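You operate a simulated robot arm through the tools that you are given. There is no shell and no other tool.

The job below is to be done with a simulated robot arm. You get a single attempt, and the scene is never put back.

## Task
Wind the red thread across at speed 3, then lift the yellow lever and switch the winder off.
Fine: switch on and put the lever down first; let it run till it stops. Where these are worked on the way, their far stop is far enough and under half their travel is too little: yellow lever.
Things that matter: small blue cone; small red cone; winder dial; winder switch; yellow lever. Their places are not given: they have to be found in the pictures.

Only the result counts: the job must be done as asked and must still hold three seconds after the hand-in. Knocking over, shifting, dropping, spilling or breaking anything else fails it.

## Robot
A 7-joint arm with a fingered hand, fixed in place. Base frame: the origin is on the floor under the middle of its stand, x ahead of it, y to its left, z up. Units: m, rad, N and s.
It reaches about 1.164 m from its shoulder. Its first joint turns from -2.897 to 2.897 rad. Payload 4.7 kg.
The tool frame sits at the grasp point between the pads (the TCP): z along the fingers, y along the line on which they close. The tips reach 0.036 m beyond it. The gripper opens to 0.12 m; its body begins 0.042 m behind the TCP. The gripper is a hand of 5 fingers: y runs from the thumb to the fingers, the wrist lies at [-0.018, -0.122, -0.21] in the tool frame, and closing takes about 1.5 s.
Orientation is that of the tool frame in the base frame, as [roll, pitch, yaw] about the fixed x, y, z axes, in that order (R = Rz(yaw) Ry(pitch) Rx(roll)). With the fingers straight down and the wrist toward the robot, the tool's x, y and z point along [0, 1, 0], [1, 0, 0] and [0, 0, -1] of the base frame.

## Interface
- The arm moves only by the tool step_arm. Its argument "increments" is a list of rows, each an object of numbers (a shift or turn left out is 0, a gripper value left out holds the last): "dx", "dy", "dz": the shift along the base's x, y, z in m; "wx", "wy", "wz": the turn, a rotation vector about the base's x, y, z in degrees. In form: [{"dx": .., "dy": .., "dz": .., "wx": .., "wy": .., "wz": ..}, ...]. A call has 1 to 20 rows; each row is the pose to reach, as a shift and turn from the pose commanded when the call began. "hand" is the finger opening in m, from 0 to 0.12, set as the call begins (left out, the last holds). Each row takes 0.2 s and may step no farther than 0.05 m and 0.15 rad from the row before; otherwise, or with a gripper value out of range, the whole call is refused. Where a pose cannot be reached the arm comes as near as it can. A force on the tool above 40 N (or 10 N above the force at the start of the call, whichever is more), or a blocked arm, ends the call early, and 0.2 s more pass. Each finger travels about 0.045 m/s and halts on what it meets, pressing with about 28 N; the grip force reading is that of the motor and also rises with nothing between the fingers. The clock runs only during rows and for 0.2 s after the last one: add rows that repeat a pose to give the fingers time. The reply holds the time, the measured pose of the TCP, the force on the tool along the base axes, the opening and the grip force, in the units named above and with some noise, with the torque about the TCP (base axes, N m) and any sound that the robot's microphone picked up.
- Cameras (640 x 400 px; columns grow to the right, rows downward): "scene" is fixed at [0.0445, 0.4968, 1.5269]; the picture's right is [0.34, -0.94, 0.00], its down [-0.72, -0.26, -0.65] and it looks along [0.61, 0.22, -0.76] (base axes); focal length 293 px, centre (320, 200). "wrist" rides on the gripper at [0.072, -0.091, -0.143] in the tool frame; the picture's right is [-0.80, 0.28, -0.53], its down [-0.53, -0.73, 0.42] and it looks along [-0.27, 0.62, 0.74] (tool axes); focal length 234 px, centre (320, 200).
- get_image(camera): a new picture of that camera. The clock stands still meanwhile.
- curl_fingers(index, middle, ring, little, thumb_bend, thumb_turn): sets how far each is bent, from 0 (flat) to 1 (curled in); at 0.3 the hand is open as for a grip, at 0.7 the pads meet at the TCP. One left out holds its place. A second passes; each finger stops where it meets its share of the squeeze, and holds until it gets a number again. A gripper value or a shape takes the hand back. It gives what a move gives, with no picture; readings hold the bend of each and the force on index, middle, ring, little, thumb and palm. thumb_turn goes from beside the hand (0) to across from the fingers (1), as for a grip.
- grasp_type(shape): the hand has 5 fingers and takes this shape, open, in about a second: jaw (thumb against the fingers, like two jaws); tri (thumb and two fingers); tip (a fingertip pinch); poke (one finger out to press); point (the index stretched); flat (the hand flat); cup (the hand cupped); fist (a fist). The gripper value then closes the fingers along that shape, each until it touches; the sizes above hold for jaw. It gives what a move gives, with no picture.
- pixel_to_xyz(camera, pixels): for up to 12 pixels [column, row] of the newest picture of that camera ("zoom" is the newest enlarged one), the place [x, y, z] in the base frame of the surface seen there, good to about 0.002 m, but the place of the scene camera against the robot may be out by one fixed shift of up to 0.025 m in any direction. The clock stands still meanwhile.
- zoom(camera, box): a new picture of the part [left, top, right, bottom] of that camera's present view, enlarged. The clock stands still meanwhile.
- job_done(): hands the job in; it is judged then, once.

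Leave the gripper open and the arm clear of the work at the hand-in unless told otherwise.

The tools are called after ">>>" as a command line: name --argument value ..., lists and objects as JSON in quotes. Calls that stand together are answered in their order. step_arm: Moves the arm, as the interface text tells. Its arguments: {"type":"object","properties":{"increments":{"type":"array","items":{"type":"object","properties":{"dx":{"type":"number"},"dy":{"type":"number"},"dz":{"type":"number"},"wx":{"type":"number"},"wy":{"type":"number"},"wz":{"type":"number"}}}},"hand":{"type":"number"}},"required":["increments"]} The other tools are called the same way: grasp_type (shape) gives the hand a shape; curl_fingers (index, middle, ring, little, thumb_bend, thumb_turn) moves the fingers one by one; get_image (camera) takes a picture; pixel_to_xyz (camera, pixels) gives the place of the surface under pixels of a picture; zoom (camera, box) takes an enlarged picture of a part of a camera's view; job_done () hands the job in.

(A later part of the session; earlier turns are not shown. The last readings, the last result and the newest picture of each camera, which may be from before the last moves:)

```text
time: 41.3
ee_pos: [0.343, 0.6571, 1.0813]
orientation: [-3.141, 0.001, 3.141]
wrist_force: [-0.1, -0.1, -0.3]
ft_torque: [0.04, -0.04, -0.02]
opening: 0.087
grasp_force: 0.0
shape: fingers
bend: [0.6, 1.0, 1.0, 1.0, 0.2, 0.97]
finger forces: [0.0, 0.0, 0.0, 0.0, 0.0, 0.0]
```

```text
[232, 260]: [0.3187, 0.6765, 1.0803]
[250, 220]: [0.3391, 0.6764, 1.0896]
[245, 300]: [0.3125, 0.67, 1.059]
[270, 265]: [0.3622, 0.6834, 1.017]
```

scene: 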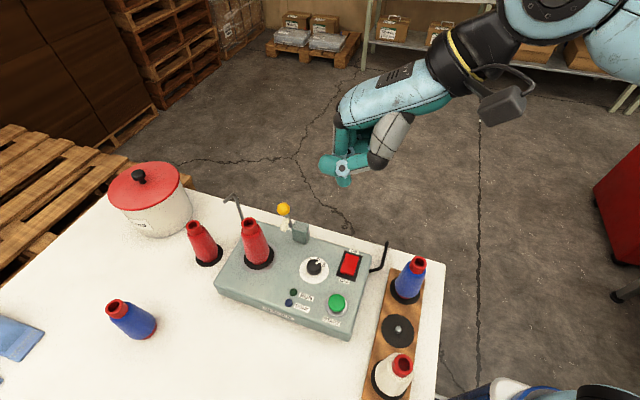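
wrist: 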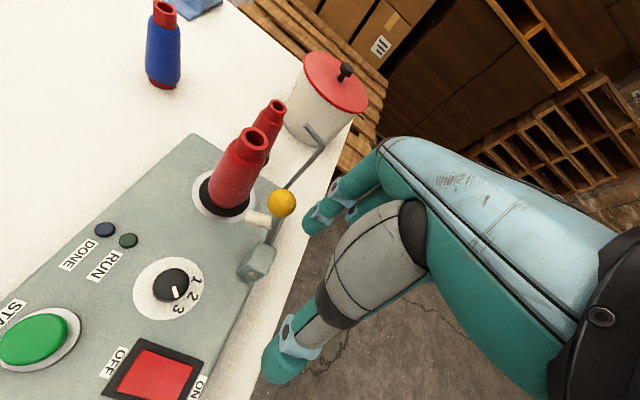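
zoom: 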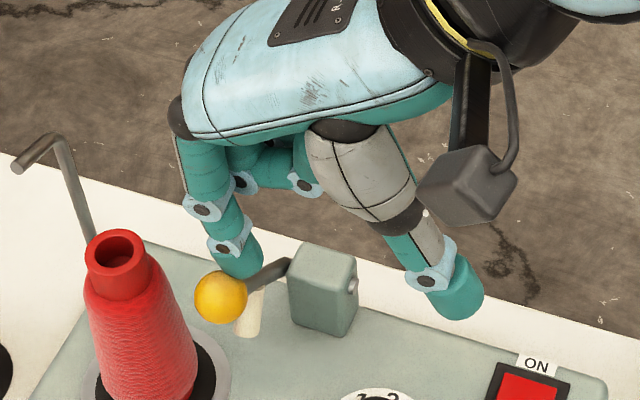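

The ball is now at (220,297) in the zoom, still moving freely. I'll continue to about 60°.

>>> step_arm --increments '[{"dx": -0.0063, "dz": -0.0045}, {"dx": -0.0122, "dz": -0.0095}, {"dx": -0.0177, "dz": -0.015}, {"dx": -0.0177, "dz": -0.015}]'

>>> zoom --camera "scene" --box '[240, 160, 360, 260]'

>>> get_image --camera "wrist"

```text
time: 42.3
ee_pos: [0.327, 0.6574, 1.0667]
orientation: [-3.141, 0.0, 3.14]
wrist_force: [0.4, 0.1, 0.2]
ft_torque: [-0.02, 0.01, -0.02]
opening: 0.0869
grasp_force: 0.0
shape: fingers
bend: [0.6, 1.0, 1.0, 1.0, 0.2, 0.97]
finger forces: [0.0, 0.1, 0.0, 0.0, 0.0, 0.1]
```

```text
4.00 times, centred on (300, 210) of scene
```

zoom: 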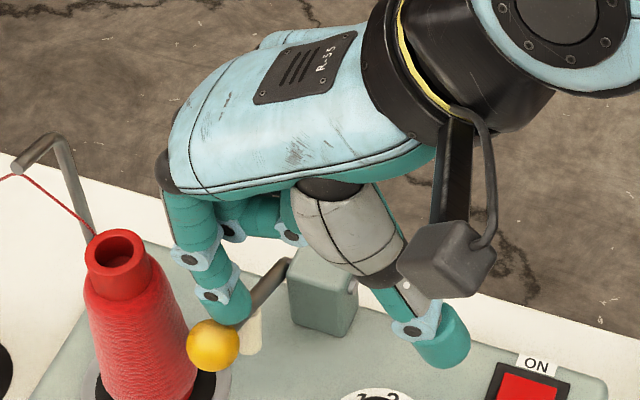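

```text
taken
```

wrist: 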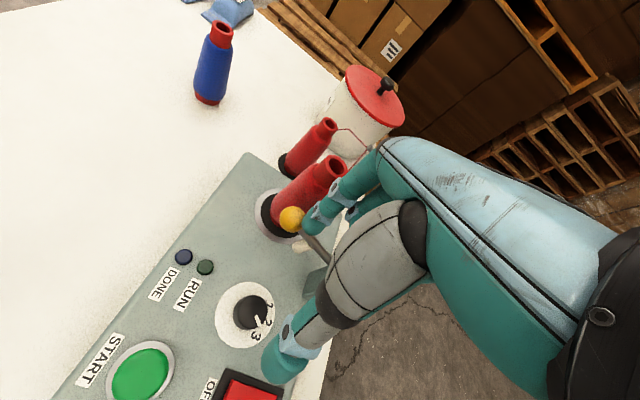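

A red thread has appeared, running from the left red cone over the guide to the spindle cone, so the red set-up is right. I'll continue pushing the lever to its stop, watching for force.

>>> step_arm --increments '[{"dx": -0.005, "dz": -0.006}, {"dx": -0.0094, "dz": -0.0124}, {"dx": -0.0094, "dz": -0.0124}]'

>>> zoom --camera "scene" --box '[240, 160, 360, 260]'

```text
time: 43.1
ee_pos: [0.3165, 0.658, 1.0541]
orientation: [-3.141, 0.001, 3.14]
wrist_force: [0.1, -0.5, 0.5]
ft_torque: [0.01, 0.03, -0.01]
opening: 0.0868
grasp_force: 0.0
shape: fingers
bend: [0.6, 1.0, 1.0, 1.0, 0.2, 0.97]
finger forces: [0.0, 0.1, 0.1, 0.1, 0.0, 0.0]
```

```text
4.00 times, centred on (300, 210) of scene
```

zoom: 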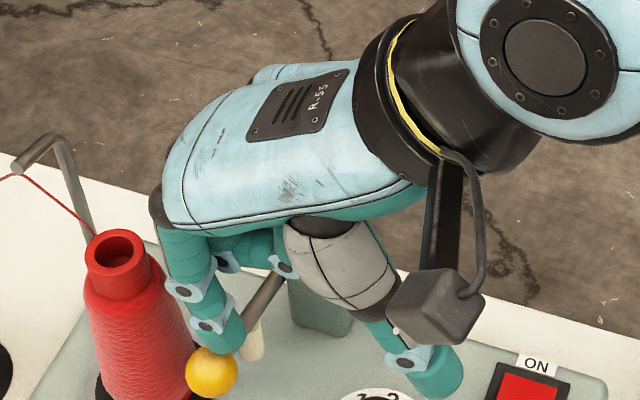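

Still no resistance. I'll follow the arc further down in small steps.

>>> step_arm --increments '[{"dx": -0.0039, "dz": -0.0067}, {"dx": -0.0072, "dz": -0.0138}, {"dx": -0.0072, "dz": -0.0138}]'

>>> zoom --camera "scene" --box '[240, 160, 360, 260]'

>>> get_image --camera "wrist"

```text
time: 43.9
ee_pos: [0.3102, 0.6579, 1.0414]
orientation: [3.14, 0.0, 3.14]
wrist_force: [2.1, -4.8, 8.6]
ft_torque: [-0.02, 0.01, 0.03]
opening: 0.0768
grasp_force: 4.7
shape: fingers
bend: [0.67, 1.0, 1.0, 1.0, 0.2, 0.97]
finger forces: [10.3, 0.0, 0.0, 0.0, 0.1, 0.0]
```

```text
4.00 times, centred on (300, 210) of scene
```

zoom: 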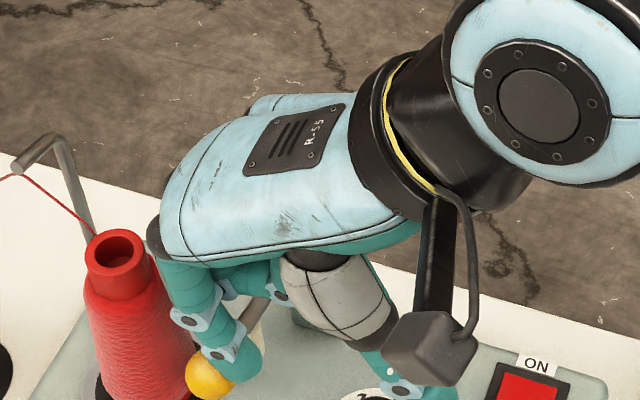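

```text
taken
```

wrist: 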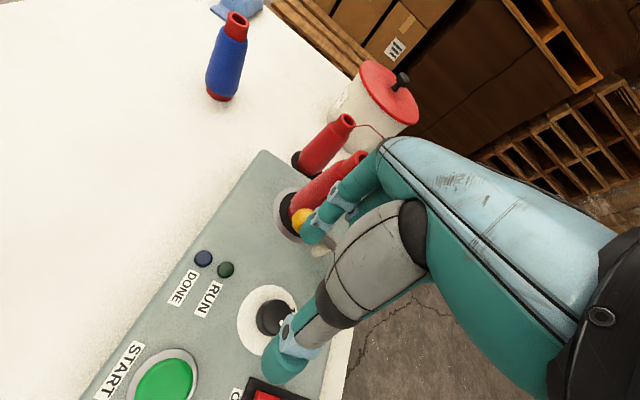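

The index now meets resistance (10 N) and has been deflected a little, so the lever is at its far stop. I'll rise straight up and see whether it stays down.

>>> step_arm --increments '[{"dy": -0.003, "dz": 0.03}, {"dy": -0.01, "dz": 0.07}, {"dy": -0.03, "dz": 0.11}, {"dy": -0.07, "dz": 0.13}, {"dy": -0.11, "dz": 0.14}, {"dy": -0.11, "dz": 0.14}]'

>>> get_image --camera "scene"

>>> zoom --camera "scene" --box '[160, 170, 380, 330]'

>>> get_image --camera "wrist"

```text
time: 45.3
ee_pos: [0.3085, 0.5474, 1.1841]
orientation: [-3.141, 0.0, 3.141]
wrist_force: [0.3, -0.2, -0.2]
ft_torque: [-0.01, 0.02, -0.02]
opening: 0.0868
grasp_force: 0.0
shape: fingers
bend: [0.6, 1.0, 1.0, 1.0, 0.2, 0.97]
finger forces: [0.1, 0.0, 0.1, 0.0, 0.0, 0.1]
```

```text
taken
```

scene: 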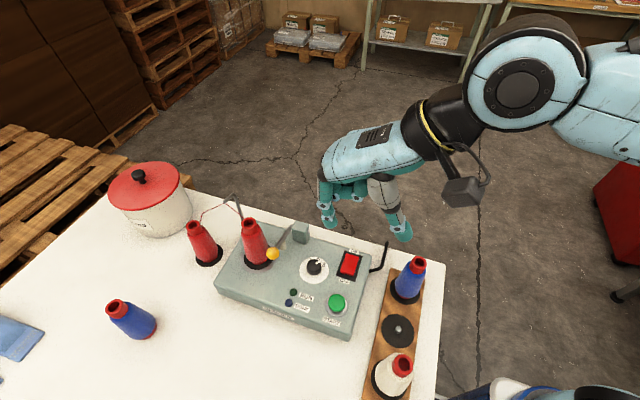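

```text
2.50 times, centred on (270, 250) of scene
```

zoom: 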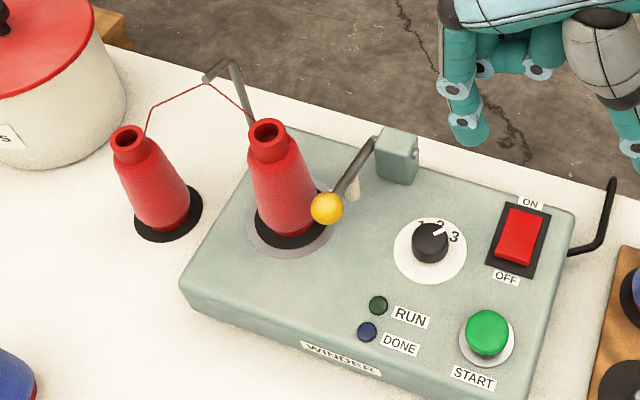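

```text
taken
```

wrist: 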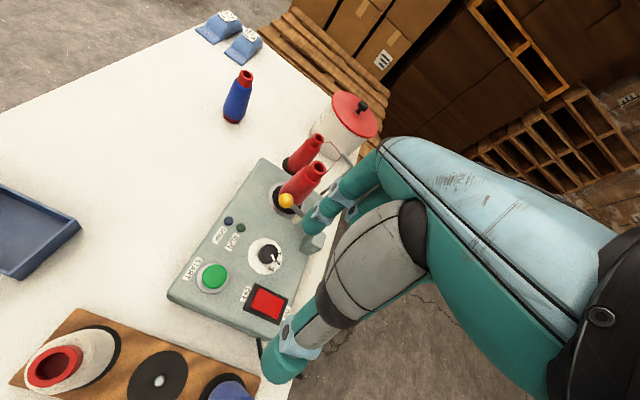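

The lever stays down. Now START: I'll measure its centre from both cameras.

>>> zoom --camera "scene" --box '[300, 270, 380, 330]'

>>> pixel_to_xyz --camera "zoom" --pixels '[[300, 255], [260, 255], [340, 255], [300, 220], [300, 290]]'

>>> zoom --camera "wrist" --box '[160, 200, 340, 330]'

>>> pixel_to_xyz --camera "zoom" --pixels '[[190, 270], [170, 280], [215, 260], [190, 245], [195, 295]]'

>>> curl_fingers --index 0.6 --thumb_bend 1.0 --thumb_turn 0.5

```text
6.67 times, centred on (340, 300) of scene
```

zoom: 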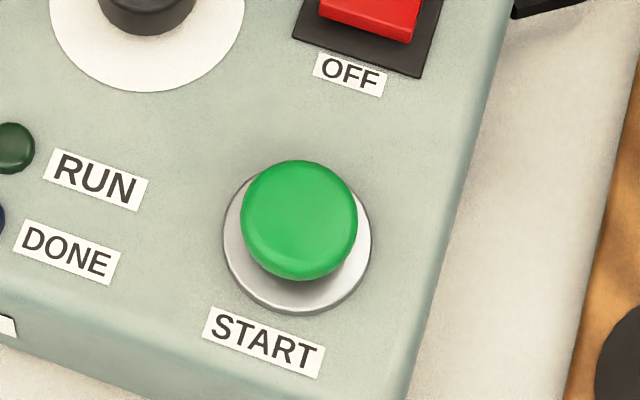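

```text
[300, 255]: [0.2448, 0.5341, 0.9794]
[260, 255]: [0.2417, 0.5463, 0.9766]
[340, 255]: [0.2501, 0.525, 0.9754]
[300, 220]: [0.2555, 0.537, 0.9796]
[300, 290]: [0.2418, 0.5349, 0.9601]
```

```text
3.08 times, centred on (250, 265) of wrist
```

zoom: 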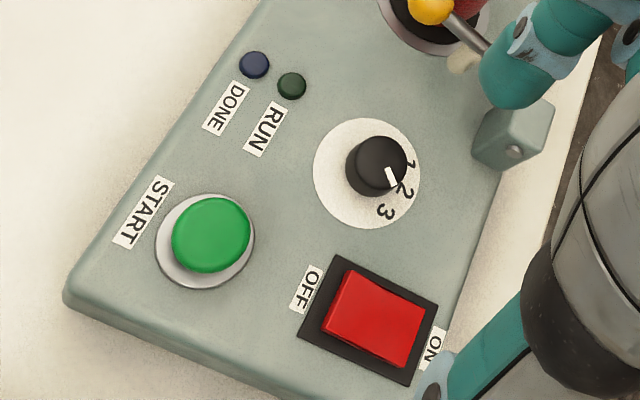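

```text
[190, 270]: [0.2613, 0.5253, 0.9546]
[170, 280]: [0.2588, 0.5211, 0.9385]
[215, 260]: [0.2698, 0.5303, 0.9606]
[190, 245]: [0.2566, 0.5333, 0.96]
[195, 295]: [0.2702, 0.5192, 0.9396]
```

```text
time: 46.3
ee_pos: [0.309, 0.5477, 1.1848]
orientation: [-3.141, -0.001, -3.141]
wrist_force: [-1.0, 0.1, -0.3]
ft_torque: [-0.02, 0.03, -0.04]
opening: 0.0492
grasp_force: 0.1
shape: fingers
bend: [0.6, 1.0, 1.0, 1.0, 1.0, 0.51]
finger forces: [0.1, 0.0, 0.0, 0.0, 0.1, 0.0]
```

START's top centre is about (0.2625, 0.5405, 0.961). I'll bring the index tip over it (TCP ≈ (0.272, 0.5145)) and down to 0.02 m above.

>>> step_arm --increments '[{"dx": -0.012, "dy": -0.011, "dz": -0.03}, {"dx": -0.024, "dy": -0.022, "dz": -0.06}, {"dx": -0.037, "dy": -0.033, "dz": -0.09}, {"dx": -0.037, "dy": -0.033, "dz": -0.13}, {"dx": -0.037, "dy": -0.033, "dz": -0.16}, {"dx": -0.037, "dy": -0.033, "dz": -0.16}]'

>>> get_image --camera "wrist"

>>> zoom --camera "scene" --box '[260, 220, 440, 360]'

```text
time: 47.7
ee_pos: [0.2722, 0.5131, 1.0199]
orientation: [-3.14, 0.0, 3.14]
wrist_force: [-0.7, 0.7, -0.8]
ft_torque: [0.03, -0.02, -0.01]
opening: 0.0494
grasp_force: 0.1
shape: fingers
bend: [0.6, 1.0, 1.0, 1.0, 1.0, 0.51]
finger forces: [0.1, 0.0, 0.1, 0.1, 0.0, 0.0]
```

```text
taken
```

wrist: 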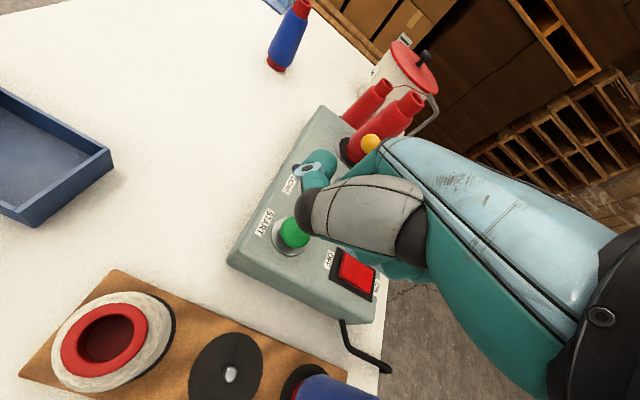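

```text
2.86 times, centred on (350, 290) of scene
```

zoom: 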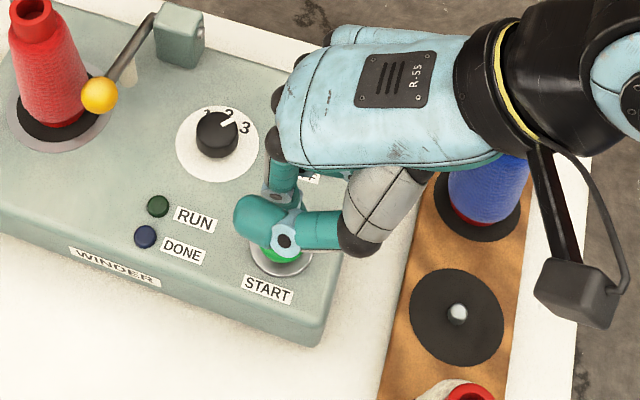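

The fingertip is over the green button. I'll press down in small steps.

>>> step_arm --increments '[{"dz": -0.01}, {"dz": -0.016}, {"dz": -0.02}, {"dz": -0.023}]'

>>> zoom --camera "scene" --box '[200, 190, 380, 340]'

```text
time: 48.7
ee_pos: [0.2718, 0.5147, 0.9982]
orientation: [3.141, 0.001, -3.141]
wrist_force: [-0.1, -0.3, 0.9]
ft_torque: [0.04, 0.0, 0.03]
opening: 0.0494
grasp_force: 1.0
shape: fingers
bend: [0.6, 1.0, 1.0, 1.0, 1.0, 0.51]
finger forces: [1.4, 0.0, 0.0, 0.0, 0.0, 0.0]
```

```text
2.67 times, centred on (290, 265) of scene
```

zoom: 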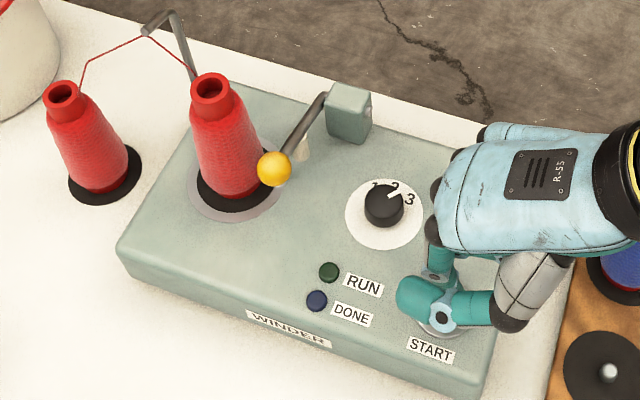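

Contact at 1.4 N. I'll press a few millimetres further.

>>> step_arm --increments '[{"dz": -0.003}, {"dz": -0.006}, {"dz": -0.008}]'

>>> zoom --camera "scene" --box '[200, 190, 380, 340]'

```text
time: 49.5
ee_pos: [0.2728, 0.5166, 0.9925]
orientation: [3.138, 0.0, 3.141]
wrist_force: [-0.5, 1.7, 16.8]
ft_torque: [0.46, 0.26, -0.04]
opening: 0.0494
grasp_force: 8.5
shape: fingers
bend: [0.6, 1.0, 1.0, 1.0, 1.0, 0.51]
finger forces: [16.7, 0.1, 0.1, 0.1, 0.0, 0.0]
heard: click
```

```text
2.67 times, centred on (290, 265) of scene
```

zoom: 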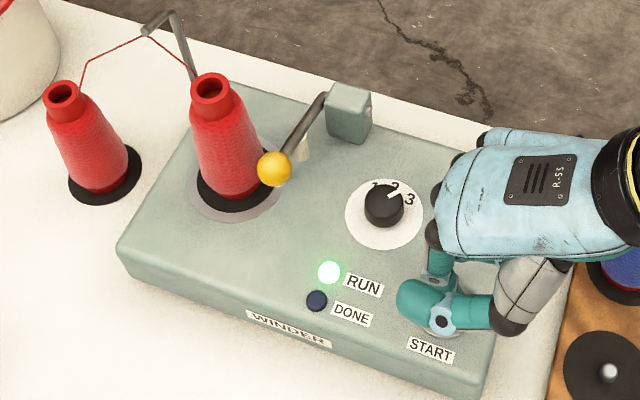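

There was a click and the RUN lamp is lit. I'll lift straight off the button and wait while it runs.

>>> step_arm --increments '[{"dz": 0.03}, {"dz": 0.07}, {"dz": 0.11}, {"dz": 0.15}, {"dz": 0.18}]'

>>> get_image --camera "scene"

>>> zoom --camera "scene" --box '[170, 180, 380, 340]'

```text
time: 50.7
ee_pos: [0.2741, 0.5125, 1.1704]
orientation: [-3.141, 0.0, 3.141]
wrist_force: [1.0, 0.6, -0.2]
ft_torque: [-0.03, 0.01, -0.02]
opening: 0.0493
grasp_force: 0.1
shape: fingers
bend: [0.6, 1.0, 1.0, 1.0, 1.0, 0.51]
finger forces: [0.1, 0.0, 0.0, 0.1, 0.0, 0.0]
```

```text
taken
```

scene: 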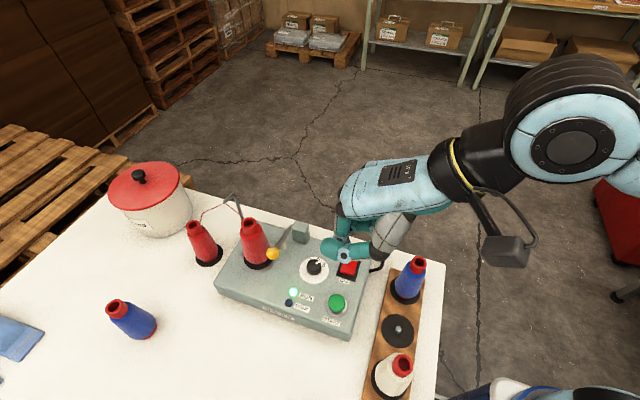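

```text
2.50 times, centred on (275, 260) of scene
```

zoom: 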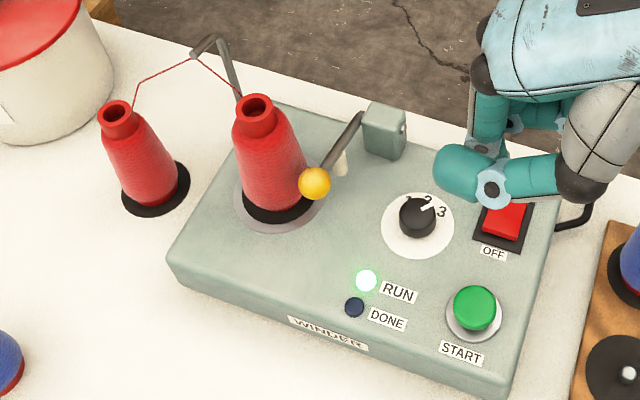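

RUN is lit. While it runs I'll open the thumb again for the lever, wait a few seconds, and measure the lowered ball.

>>> pixel_to_xyz --camera "zoom" --pixels '[[314, 182], [335, 155], [350, 132], [342, 163], [405, 130], [300, 185], [314, 195]]'

>>> curl_fingers --index 0.6 --thumb_bend 0.2 --thumb_turn 1.0

>>> step_arm --increments '[{"dz": 0.02}, {"dz": 0.02}, {"dz": 0.02}, {"dz": 0.02}, {"dz": 0.02}, {"dz": 0.02}, {"dz": 0.02}, {"dz": 0.02}, {"dz": 0.02}, {"dz": 0.02}, {"dz": 0.02}, {"dz": 0.02}, {"dz": 0.02}, {"dz": 0.02}, {"dz": 0.02}]'

>>> zoom --camera "scene" --box '[170, 180, 380, 340]'

```text
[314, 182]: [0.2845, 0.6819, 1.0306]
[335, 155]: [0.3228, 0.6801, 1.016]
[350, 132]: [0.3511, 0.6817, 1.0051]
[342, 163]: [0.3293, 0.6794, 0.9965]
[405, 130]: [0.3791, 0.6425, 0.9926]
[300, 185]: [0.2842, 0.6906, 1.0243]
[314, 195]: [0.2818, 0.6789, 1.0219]
```

```text
time: 51.7
ee_pos: [0.2747, 0.5113, 1.1699]
orientation: [-3.141, 0.001, 3.141]
wrist_force: [-0.7, 0.0, 0.6]
ft_torque: [-0.01, 0.03, -0.03]
opening: 0.0873
grasp_force: 0.0
shape: fingers
bend: [0.6, 1.0, 1.0, 1.0, 0.2, 0.97]
finger forces: [0.0, 0.0, 0.0, 0.0, 0.0, 0.0]
```

```text
time: 54.9
ee_pos: [0.2738, 0.5137, 1.1902]
orientation: [3.14, 0.001, 3.141]
wrist_force: [-0.2, 0.7, -0.3]
ft_torque: [-0.02, 0.02, -0.06]
opening: 0.0872
grasp_force: 0.1
shape: fingers
bend: [0.6, 1.0, 1.0, 1.0, 0.2, 0.97]
finger forces: [0.0, 0.0, 0.1, 0.0, 0.0, 0.0]
```

```text
2.50 times, centred on (275, 260) of scene
```

zoom: 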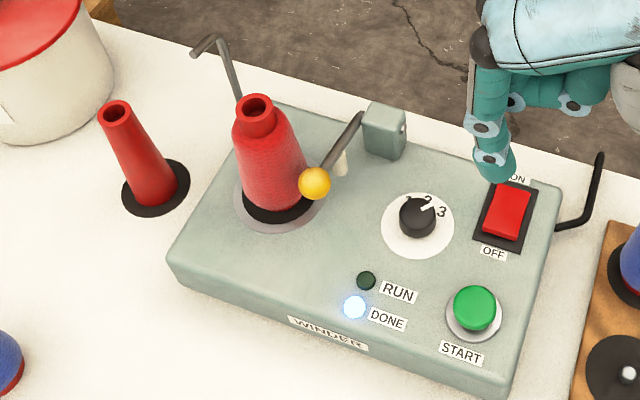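

The RUN lamp is out and DONE is lit; the left cone is now bare core and the spindle cone is full. The lever ball is at about (0.296, 0.689, 1.002), arm nearly horizontal (~75°). To lift it I'll tilt the hand 30° so the index comes in from the −x side under the ball. First I fold the thumb and tilt at a safe height.

>>> curl_fingers --index 0.6 --thumb_bend 1.0 --thumb_turn 0.5

>>> step_arm --increments '[{"dx": -0.006, "dy": 0.02, "wy": -5}, {"dx": -0.012, "dy": 0.04, "wy": -10}, {"dx": -0.018, "dy": 0.06, "wy": -15}, {"dx": -0.024, "dy": 0.08, "wy": -20}, {"dx": -0.03, "dy": 0.1, "wy": -25}, {"dx": -0.036, "dy": 0.12, "wy": -30}, {"dx": -0.036, "dy": 0.12, "wy": -30}]'

>>> get_image --camera "scene"

>>> get_image --camera "wrist"

```text
time: 55.9
ee_pos: [0.273, 0.5125, 1.1907]
orientation: [3.141, 0.001, -3.141]
wrist_force: [-0.1, -0.5, 0.4]
ft_torque: [-0.01, 0.03, 0.02]
opening: 0.0491
grasp_force: 0.1
shape: fingers
bend: [0.6, 1.0, 1.0, 1.0, 1.0, 0.51]
finger forces: [0.0, 0.0, 0.1, 0.0, 0.0, 0.1]
```

```text
time: 57.5
ee_pos: [0.2363, 0.6334, 1.1908]
orientation: [-3.141, 0.524, 3.141]
wrist_force: [-0.4, -0.4, -0.3]
ft_torque: [0.01, 0.0, -0.01]
opening: 0.0495
grasp_force: 0.0
shape: fingers
bend: [0.6, 1.0, 1.0, 1.0, 1.0, 0.51]
finger forces: [0.0, 0.1, 0.0, 0.1, 0.1, 0.1]
```

```text
taken
```

scene: 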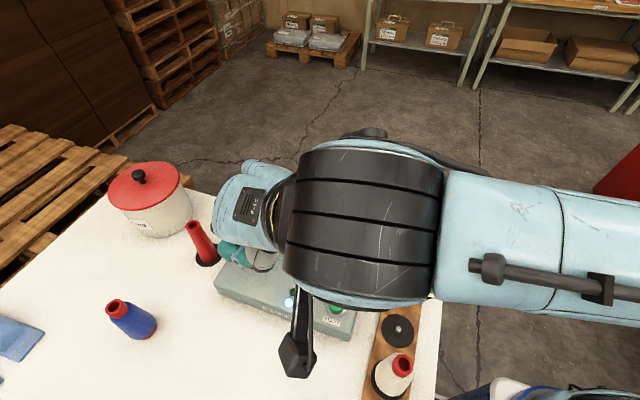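

```text
taken
```

wrist: 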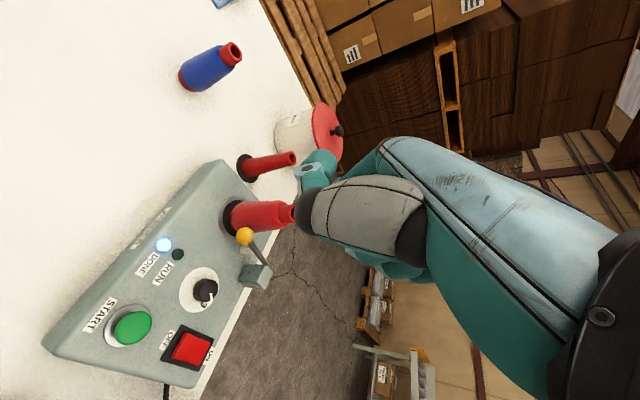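

The tilted pose is reached. The scene view is blocked by the arm, so I'll re-measure the ball, rod and cone with the wrist camera from here.

>>> zoom --camera "wrist" --box '[180, 130, 340, 300]'

>>> pixel_to_xyz --camera "zoom" --pixels '[[210, 245], [195, 240], [225, 250], [212, 225], [235, 270], [255, 290], [262, 210], [240, 180], [160, 185], [225, 215]]'

```text
2.35 times, centred on (260, 215) of wrist
```

zoom: 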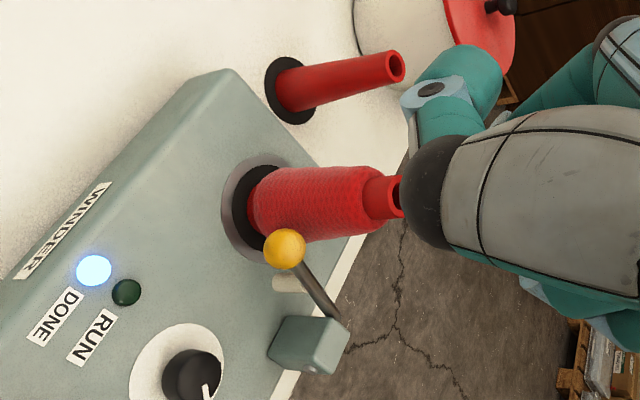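

```text
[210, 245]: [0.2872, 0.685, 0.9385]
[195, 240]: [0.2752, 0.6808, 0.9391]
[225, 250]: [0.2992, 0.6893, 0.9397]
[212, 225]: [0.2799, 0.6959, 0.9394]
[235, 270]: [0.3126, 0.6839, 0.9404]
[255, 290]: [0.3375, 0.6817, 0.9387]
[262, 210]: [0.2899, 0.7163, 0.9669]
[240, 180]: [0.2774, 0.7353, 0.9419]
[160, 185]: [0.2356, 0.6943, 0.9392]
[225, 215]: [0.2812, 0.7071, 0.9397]
```

>>> pixel_to_xyz --camera "zoom" --pixels '[[285, 250], [272, 248], [298, 252], [285, 235], [283, 266], [320, 290], [310, 278], [290, 285], [320, 230], [260, 210], [350, 235], [265, 225]]'

```text
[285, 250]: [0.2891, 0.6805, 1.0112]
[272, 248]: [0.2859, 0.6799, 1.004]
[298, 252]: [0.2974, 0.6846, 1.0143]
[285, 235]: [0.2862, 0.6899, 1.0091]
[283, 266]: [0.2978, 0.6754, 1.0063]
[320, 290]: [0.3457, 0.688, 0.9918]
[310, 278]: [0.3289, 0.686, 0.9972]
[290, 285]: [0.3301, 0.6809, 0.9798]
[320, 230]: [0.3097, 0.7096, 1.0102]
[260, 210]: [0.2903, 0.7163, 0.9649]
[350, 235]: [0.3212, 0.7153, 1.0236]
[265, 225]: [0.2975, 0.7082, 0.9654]
```

Ball centre confirmed at (0.2955, 0.687, 1.001), cone surface at y ≈ 0.709. I'll descend on the −x side, about 0.038 m short of the ball.

>>> step_arm --increments '[{"dy": 0.01, "dz": -0.04}, {"dy": 0.018, "dz": -0.08}, {"dy": 0.025, "dz": -0.12}, {"dy": 0.025, "dz": -0.155}, {"dy": 0.025, "dz": -0.155}]'

>>> get_image --camera "wrist"

>>> get_image --camera "scene"

```text
time: 58.7
ee_pos: [0.2384, 0.6587, 1.0347]
orientation: [-3.141, 0.523, 3.141]
wrist_force: [-0.1, 0.2, 1.5]
ft_torque: [0.02, -0.02, 0.01]
opening: 0.0491
grasp_force: 0.1
shape: fingers
bend: [0.6, 1.0, 1.0, 1.0, 1.0, 0.51]
finger forces: [0.0, 0.0, 0.0, 0.1, 0.1, 0.0]
```

```text
taken
```

wrist: 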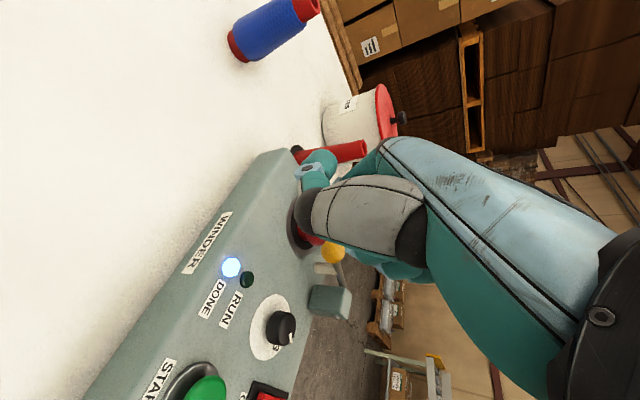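

```text
taken
```

scene: 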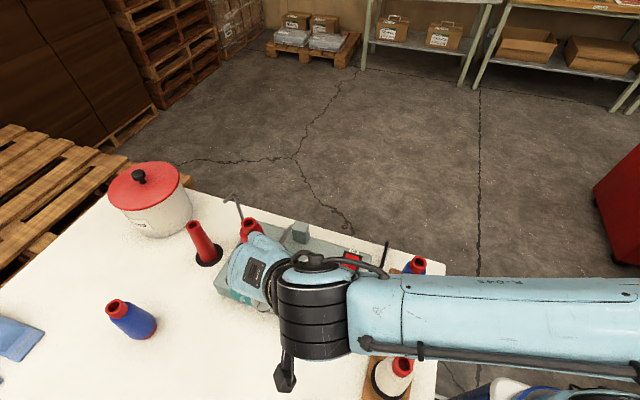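

I'm 0.038 m to the −x side of the ball and still free. I'll lower the last 0.021 m.

>>> step_arm --increments '[{"dx": -0.002, "dz": -0.012}, {"dx": -0.002, "dz": -0.022}, {"dx": -0.002, "dz": -0.022}]'

>>> zoom --camera "wrist" --box '[250, 130, 410, 330]'

```text
time: 59.5
ee_pos: [0.2352, 0.6599, 1.0129]
orientation: [3.141, 0.523, 3.141]
wrist_force: [-0.1, 0.1, 0.2]
ft_torque: [-0.02, -0.01, 0.03]
opening: 0.0492
grasp_force: 0.1
shape: fingers
bend: [0.6, 1.0, 1.0, 1.0, 1.0, 0.51]
finger forces: [0.1, 0.0, 0.1, 0.0, 0.0, 0.0]
```

```text
2.00 times, centred on (330, 230) of wrist
```

zoom: 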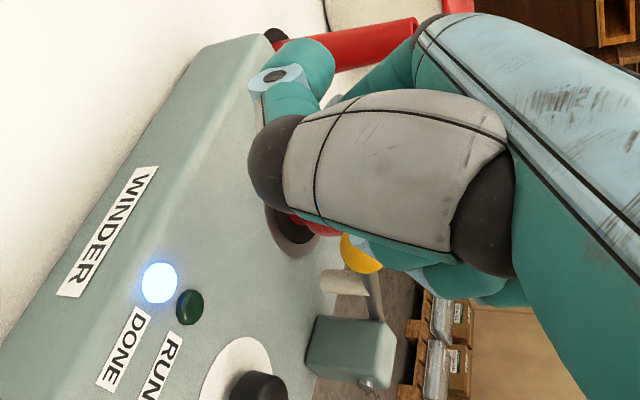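

All free. Now I advance in +x towards the ball and watch for touch.

>>> step_arm --increments '[{"dx": 0.01, "dy": -0.001}, {"dx": 0.02, "dy": -0.001}, {"dx": 0.028, "dy": -0.001}, {"dx": 0.034, "dy": -0.001}, {"dx": 0.038, "dy": -0.001}]'

>>> zoom --camera "wrist" --box '[250, 130, 410, 330]'

```text
time: 60.7
ee_pos: [0.2735, 0.6585, 1.014]
orientation: [3.14, 0.522, -3.139]
wrist_force: [-0.7, 0.2, 0.7]
ft_torque: [0.02, 0.02, 0.01]
opening: 0.049
grasp_force: 0.0
shape: fingers
bend: [0.6, 1.0, 1.0, 1.0, 1.0, 0.51]
finger forces: [0.0, 0.1, 0.0, 0.0, 0.1, 0.1]
```

```text
2.00 times, centred on (330, 230) of wrist
```

zoom: 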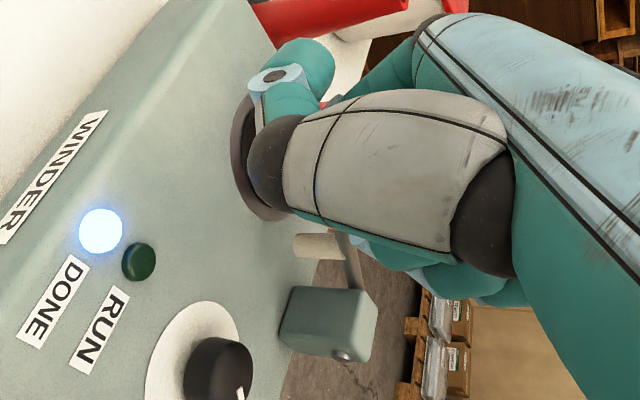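

Contact is imminent. I'll check how far the thumb tip reaches towards the cone by reading its position in this zoom.

>>> pixel_to_xyz --camera "zoom" --pixels '[[300, 45], [325, 60], [330, 80], [310, 100], [280, 50], [275, 100], [270, 160], [262, 185], [310, 215], [320, 240], [345, 260], [295, 70]]'

```text
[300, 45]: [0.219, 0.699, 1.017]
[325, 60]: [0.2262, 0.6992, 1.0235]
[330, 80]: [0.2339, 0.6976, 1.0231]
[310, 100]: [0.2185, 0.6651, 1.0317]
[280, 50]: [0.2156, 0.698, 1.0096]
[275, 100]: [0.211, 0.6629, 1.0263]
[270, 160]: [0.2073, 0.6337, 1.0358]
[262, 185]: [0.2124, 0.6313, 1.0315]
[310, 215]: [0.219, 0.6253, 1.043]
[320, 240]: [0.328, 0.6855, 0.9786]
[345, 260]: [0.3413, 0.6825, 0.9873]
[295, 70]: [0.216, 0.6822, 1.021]
```

The thumb tip is at about (0.226, 0.70, 1.02). It would come near the cone late in the stroke, so I'll lift the lever halfway now, then re-place the thumb. I'm moving along the arc to about 50°.

>>> step_arm --increments '[{"dx": 0.003, "dz": 0.004}, {"dx": 0.005, "dz": 0.01}, {"dx": 0.008, "dz": 0.017}, {"dx": 0.0117, "dz": 0.0238}, {"dx": 0.0158, "dz": 0.0303}, {"dx": 0.0205, "dz": 0.0364}, {"dx": 0.0205, "dz": 0.0364}]'

>>> get_image --camera "wrist"

>>> get_image --camera "scene"

```text
time: 62.3
ee_pos: [0.2938, 0.6578, 1.0497]
orientation: [-3.141, 0.523, -3.14]
wrist_force: [-0.7, -1.0, 0.3]
ft_torque: [-0.04, 0.0, 0.01]
opening: 0.0489
grasp_force: 0.4
shape: fingers
bend: [0.6, 1.0, 1.0, 1.0, 1.0, 0.51]
finger forces: [0.6, 0.0, 0.0, 0.0, 0.0, 0.0]
```

```text
taken
```

wrist: 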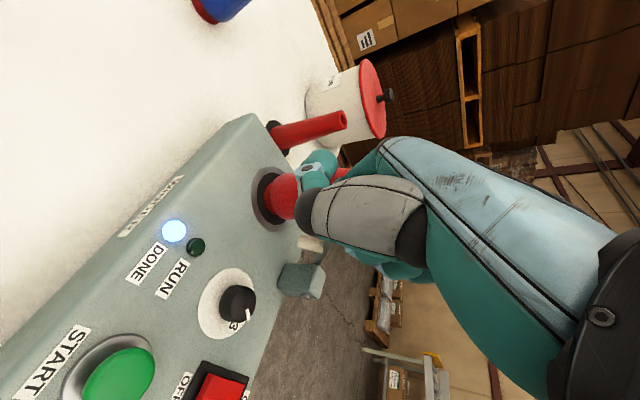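

```text
taken
```

scene: 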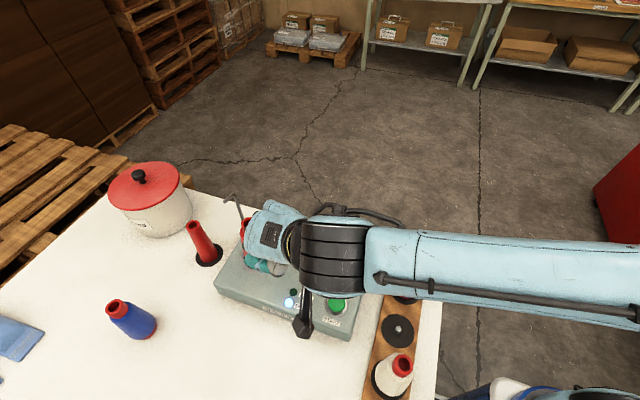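

A light 0.6 N touch on the index, so the lever is coming up. Now I swing the thumb away to the −y side.

>>> curl_fingers --thumb_turn 1.0 --thumb_bend 0.2

>>> get_image --camera "wrist"

>>> zoom --camera "wrist" --box '[220, 130, 400, 310]'

```text
time: 63.3
ee_pos: [0.2932, 0.6575, 1.0478]
orientation: [3.141, 0.525, -3.14]
wrist_force: [-0.8, -0.2, -0.5]
ft_torque: [0.0, 0.02, -0.01]
opening: 0.0872
grasp_force: 0.1
shape: fingers
bend: [0.6, 1.0, 1.0, 1.0, 0.2, 0.97]
finger forces: [0.2, 0.1, 0.0, 0.0, 0.0, 0.0]
```

```text
taken
```

wrist: 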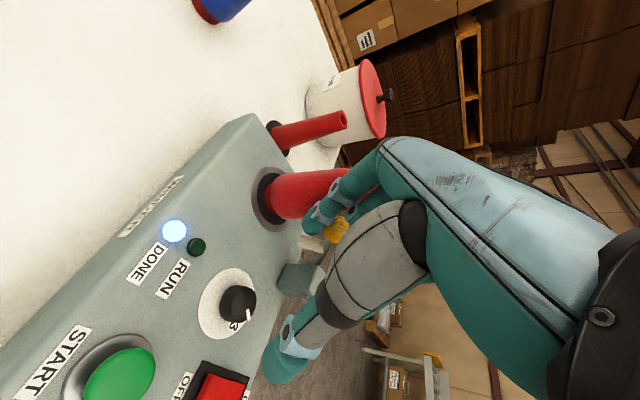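

```text
2.22 times, centred on (310, 220) of wrist
```

zoom: 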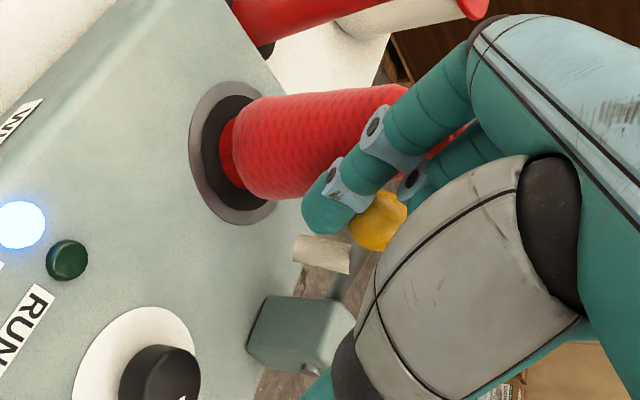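

The index is in front of the ball with good contact. I'll continue the lift to about 25° and check.

>>> step_arm --increments '[{"dx": 0.0052, "dy": -0.001, "dz": 0.0056}, {"dx": 0.0108, "dy": -0.001, "dz": 0.0108}, {"dx": 0.0169, "dy": -0.001, "dz": 0.0155}, {"dx": 0.0234, "dy": -0.001, "dz": 0.0196}, {"dx": 0.0302, "dy": -0.001, "dz": 0.0232}]'

>>> zoom --camera "wrist" --box '[220, 130, 400, 310]'

>>> zoom --camera "scene" --box '[200, 160, 380, 300]'

```text
time: 64.5
ee_pos: [0.3235, 0.6575, 1.0726]
orientation: [3.141, 0.524, 3.141]
wrist_force: [-1.0, -0.2, 0.2]
ft_torque: [-0.01, 0.0, -0.01]
opening: 0.087
grasp_force: 0.2
shape: fingers
bend: [0.6, 1.0, 1.0, 1.0, 0.2, 0.97]
finger forces: [0.5, 0.0, 0.1, 0.1, 0.0, 0.1]
```

```text
2.22 times, centred on (310, 220) of wrist
```

zoom: 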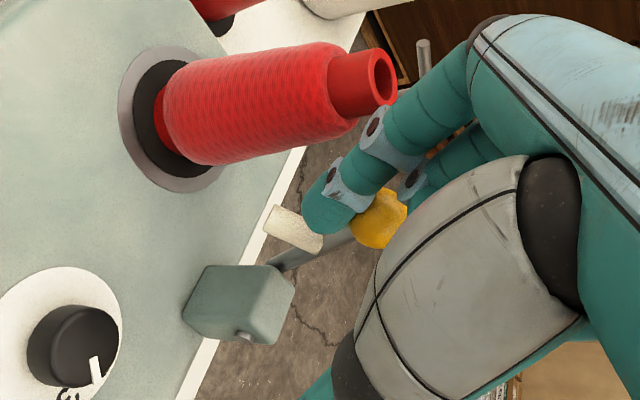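

```text
2.86 times, centred on (290, 230) of scene
```

zoom: 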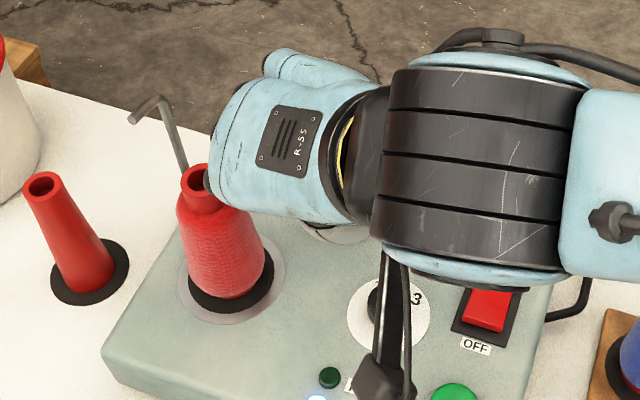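

The lever is nearly up (rod steep, ball between index and curled fingers). I'll continue to its up stop, feeling for force.

>>> step_arm --increments '[{"dx": 0.0071, "dz": 0.0029}, {"dx": 0.0144, "dz": 0.0052}, {"dx": 0.0144, "dz": 0.0052}]'

>>> zoom --camera "wrist" --box '[220, 130, 400, 310]'

```text
time: 65.3
ee_pos: [0.3389, 0.6575, 1.0761]
orientation: [3.14, 0.525, 3.141]
wrist_force: [-0.2, 0.3, 0.4]
ft_torque: [-0.04, 0.04, 0.01]
opening: 0.0869
grasp_force: 0.3
shape: fingers
bend: [0.6, 1.0, 1.0, 1.0, 0.2, 0.97]
finger forces: [0.3, 0.0, 0.1, 0.0, 0.0, 0.0]
```

```text
2.22 times, centred on (310, 220) of wrist
```

zoom: 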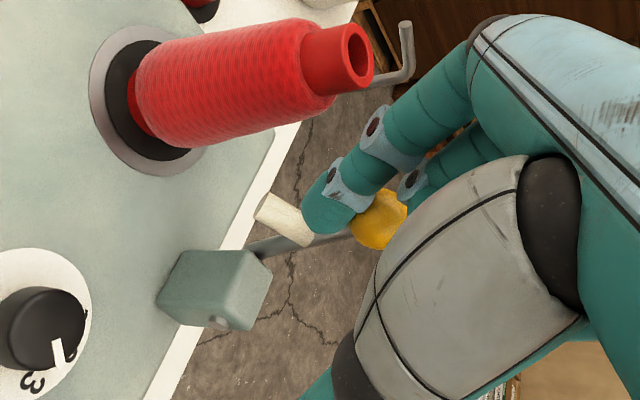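

Still no stop felt. A few more millimetres, slowly.

>>> step_arm --increments '[{"dx": 0.003, "dz": 0.0008}, {"dx": 0.006, "dz": 0.0014}, {"dx": 0.006, "dz": 0.0014}]'

>>> zoom --camera "wrist" --box '[220, 130, 400, 310]'

```text
time: 66.1
ee_pos: [0.3418, 0.6577, 1.0781]
orientation: [-3.141, 0.524, -3.138]
wrist_force: [-5.7, -1.0, -0.7]
ft_torque: [-0.05, 0.09, 0.16]
opening: 0.0865
grasp_force: 2.5
shape: fingers
bend: [0.6, 1.0, 1.0, 1.0, 0.2, 0.97]
finger forces: [5.5, 0.0, 0.1, 0.0, 0.0, 0.0]
```

```text
2.22 times, centred on (310, 220) of wrist
```

zoom: 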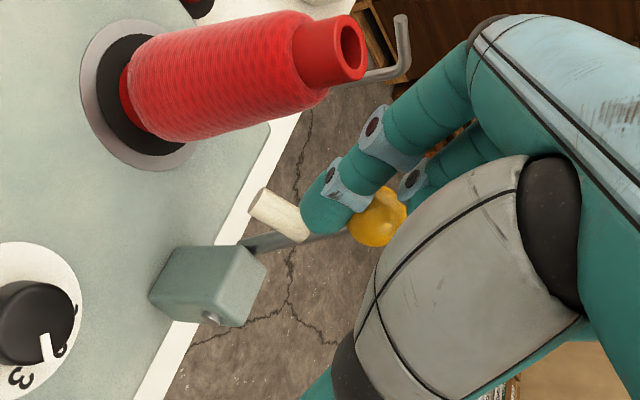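

The stop is felt (5.7 N). I'll back off in −x, then up and away towards −y.

>>> step_arm --increments '[{"dx": -0.01}, {"dx": -0.018, "dz": 0.01}, {"dx": -0.028, "dz": 0.04}, {"dx": -0.033, "dz": 0.08}, {"dx": -0.033, "dy": -0.02, "dz": 0.12}, {"dx": -0.033, "dy": -0.06, "dz": 0.14}, {"dx": -0.033, "dy": -0.1, "dz": 0.15}, {"dx": -0.033, "dy": -0.1, "dz": 0.15}]'

>>> get_image --camera "wrist"

>>> get_image --camera "scene"

```text
time: 67.9
ee_pos: [0.3094, 0.5579, 1.229]
orientation: [3.14, 0.523, -3.141]
wrist_force: [-0.2, -0.1, 0.1]
ft_torque: [-0.01, -0.02, 0.0]
opening: 0.0868
grasp_force: 0.1
shape: fingers
bend: [0.6, 1.0, 1.0, 1.0, 0.2, 0.97]
finger forces: [0.1, 0.0, 0.1, 0.0, 0.1, 0.0]
```

```text
taken
```

wrist: 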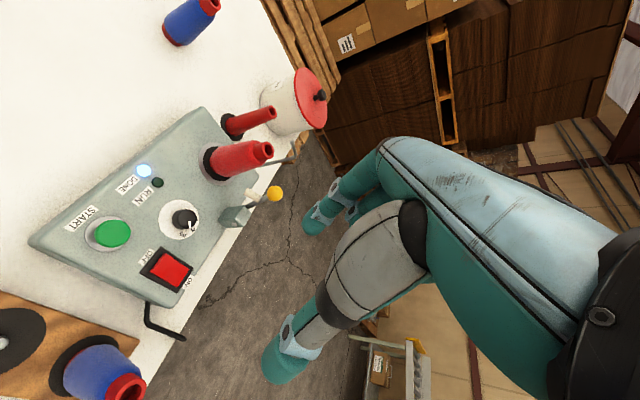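

```text
taken
```

scene: 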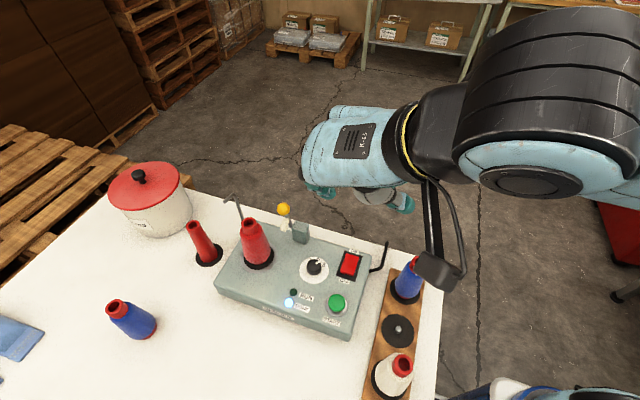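

The lever is back up at its original place (ball at (283,209)) and DONE is lit. Next is switching OFF: I fold the thumb, un-tilt the hand and hover over the rocker's OFF end.

>>> curl_fingers --index 0.6 --thumb_bend 1.0 --thumb_turn 0.5

>>> step_arm --increments '[{"dx": 0.006, "dy": -0.007, "wy": 5}, {"dx": 0.012, "dy": -0.014, "wy": 10}, {"dx": 0.018, "dy": -0.021, "wy": 15}, {"dx": 0.024, "dy": -0.028, "wy": 20}, {"dx": 0.03, "dy": -0.035, "wy": 25}, {"dx": 0.037, "dy": -0.042, "wy": 30}, {"dx": 0.037, "dy": -0.042, "dz": -0.04, "wy": 30}, {"dx": 0.037, "dy": -0.042, "dz": -0.08, "wy": 30}, {"dx": 0.037, "dy": -0.042, "dz": -0.12, "wy": 30}, {"dx": 0.037, "dy": -0.042, "dz": -0.12, "wy": 30}]'

>>> get_image --camera "scene"

>>> zoom --camera "scene" --box '[240, 170, 400, 310]'

>>> get_image --camera "wrist"

```text
time: 68.9
ee_pos: [0.3104, 0.5587, 1.2285]
orientation: [3.141, 0.523, -3.142]
wrist_force: [0.8, 1.4, -0.1]
ft_torque: [0.01, 0.03, -0.02]
opening: 0.0494
grasp_force: 0.1
shape: fingers
bend: [0.6, 1.0, 1.0, 1.0, 1.0, 0.51]
finger forces: [0.0, 0.1, 0.0, 0.0, 0.1, 0.0]
```

```text
time: 71.1
ee_pos: [0.3474, 0.5156, 1.1076]
orientation: [-3.141, 0.0, -3.141]
wrist_force: [0.0, 0.1, 0.0]
ft_torque: [0.01, -0.07, 0.0]
opening: 0.0493
grasp_force: 0.0
shape: fingers
bend: [0.6, 1.0, 1.0, 1.0, 1.0, 0.51]
finger forces: [0.0, 0.0, 0.1, 0.1, 0.0, 0.0]
```

```text
taken
```

scene: 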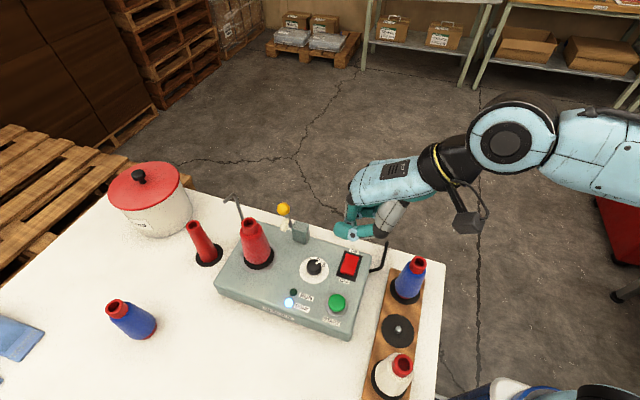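

```text
2.86 times, centred on (320, 240) of scene
```

zoom: 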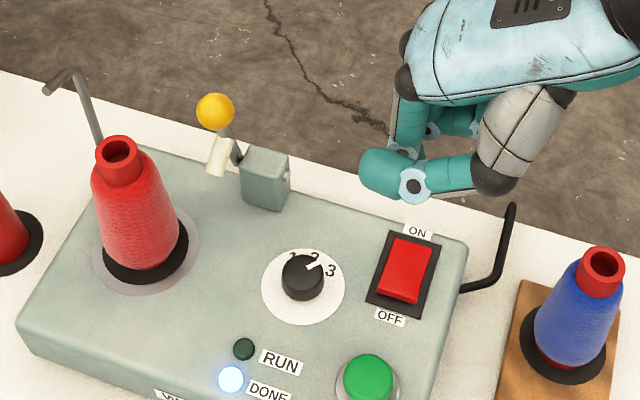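

```text
taken
```

wrist: 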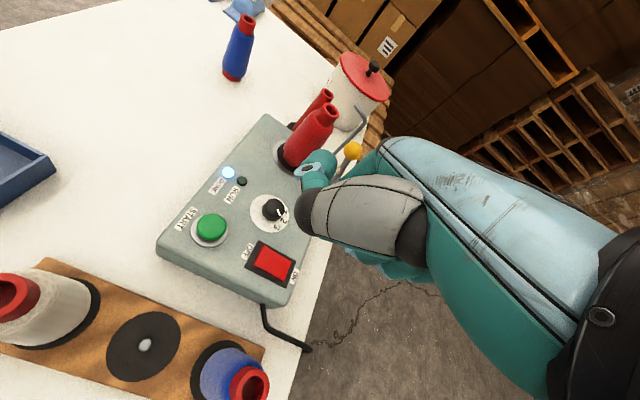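

All fine: lever up, dial on 3, DONE lit. I'll descend onto the OFF end to just above contact.

>>> step_arm --increments '[{"dx": -0.001, "dz": -0.04}, {"dx": -0.001, "dz": -0.08}, {"dx": -0.001, "dz": -0.1}, {"dx": -0.001, "dz": -0.109}]'

>>> zoom --camera "scene" --box '[290, 210, 410, 310]'

>>> zoom --camera "wrist" --box '[200, 150, 420, 330]'

```text
time: 72.1
ee_pos: [0.3482, 0.5145, 0.9987]
orientation: [-3.141, 0.0, 3.141]
wrist_force: [-0.4, -0.3, 0.6]
ft_torque: [0.01, -0.02, 0.0]
opening: 0.0495
grasp_force: 0.1
shape: fingers
bend: [0.6, 1.0, 1.0, 1.0, 1.0, 0.51]
finger forces: [0.0, 0.0, 0.2, 0.0, 0.0, 0.1]
```

```text
4.00 times, centred on (350, 260) of scene
```

zoom: 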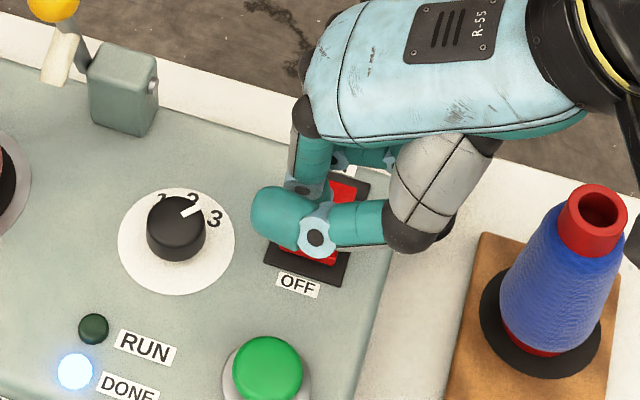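

```text
2.22 times, centred on (310, 240) of wrist
```

zoom: 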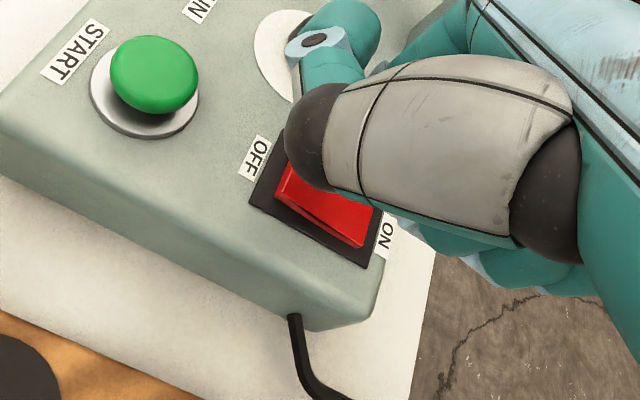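

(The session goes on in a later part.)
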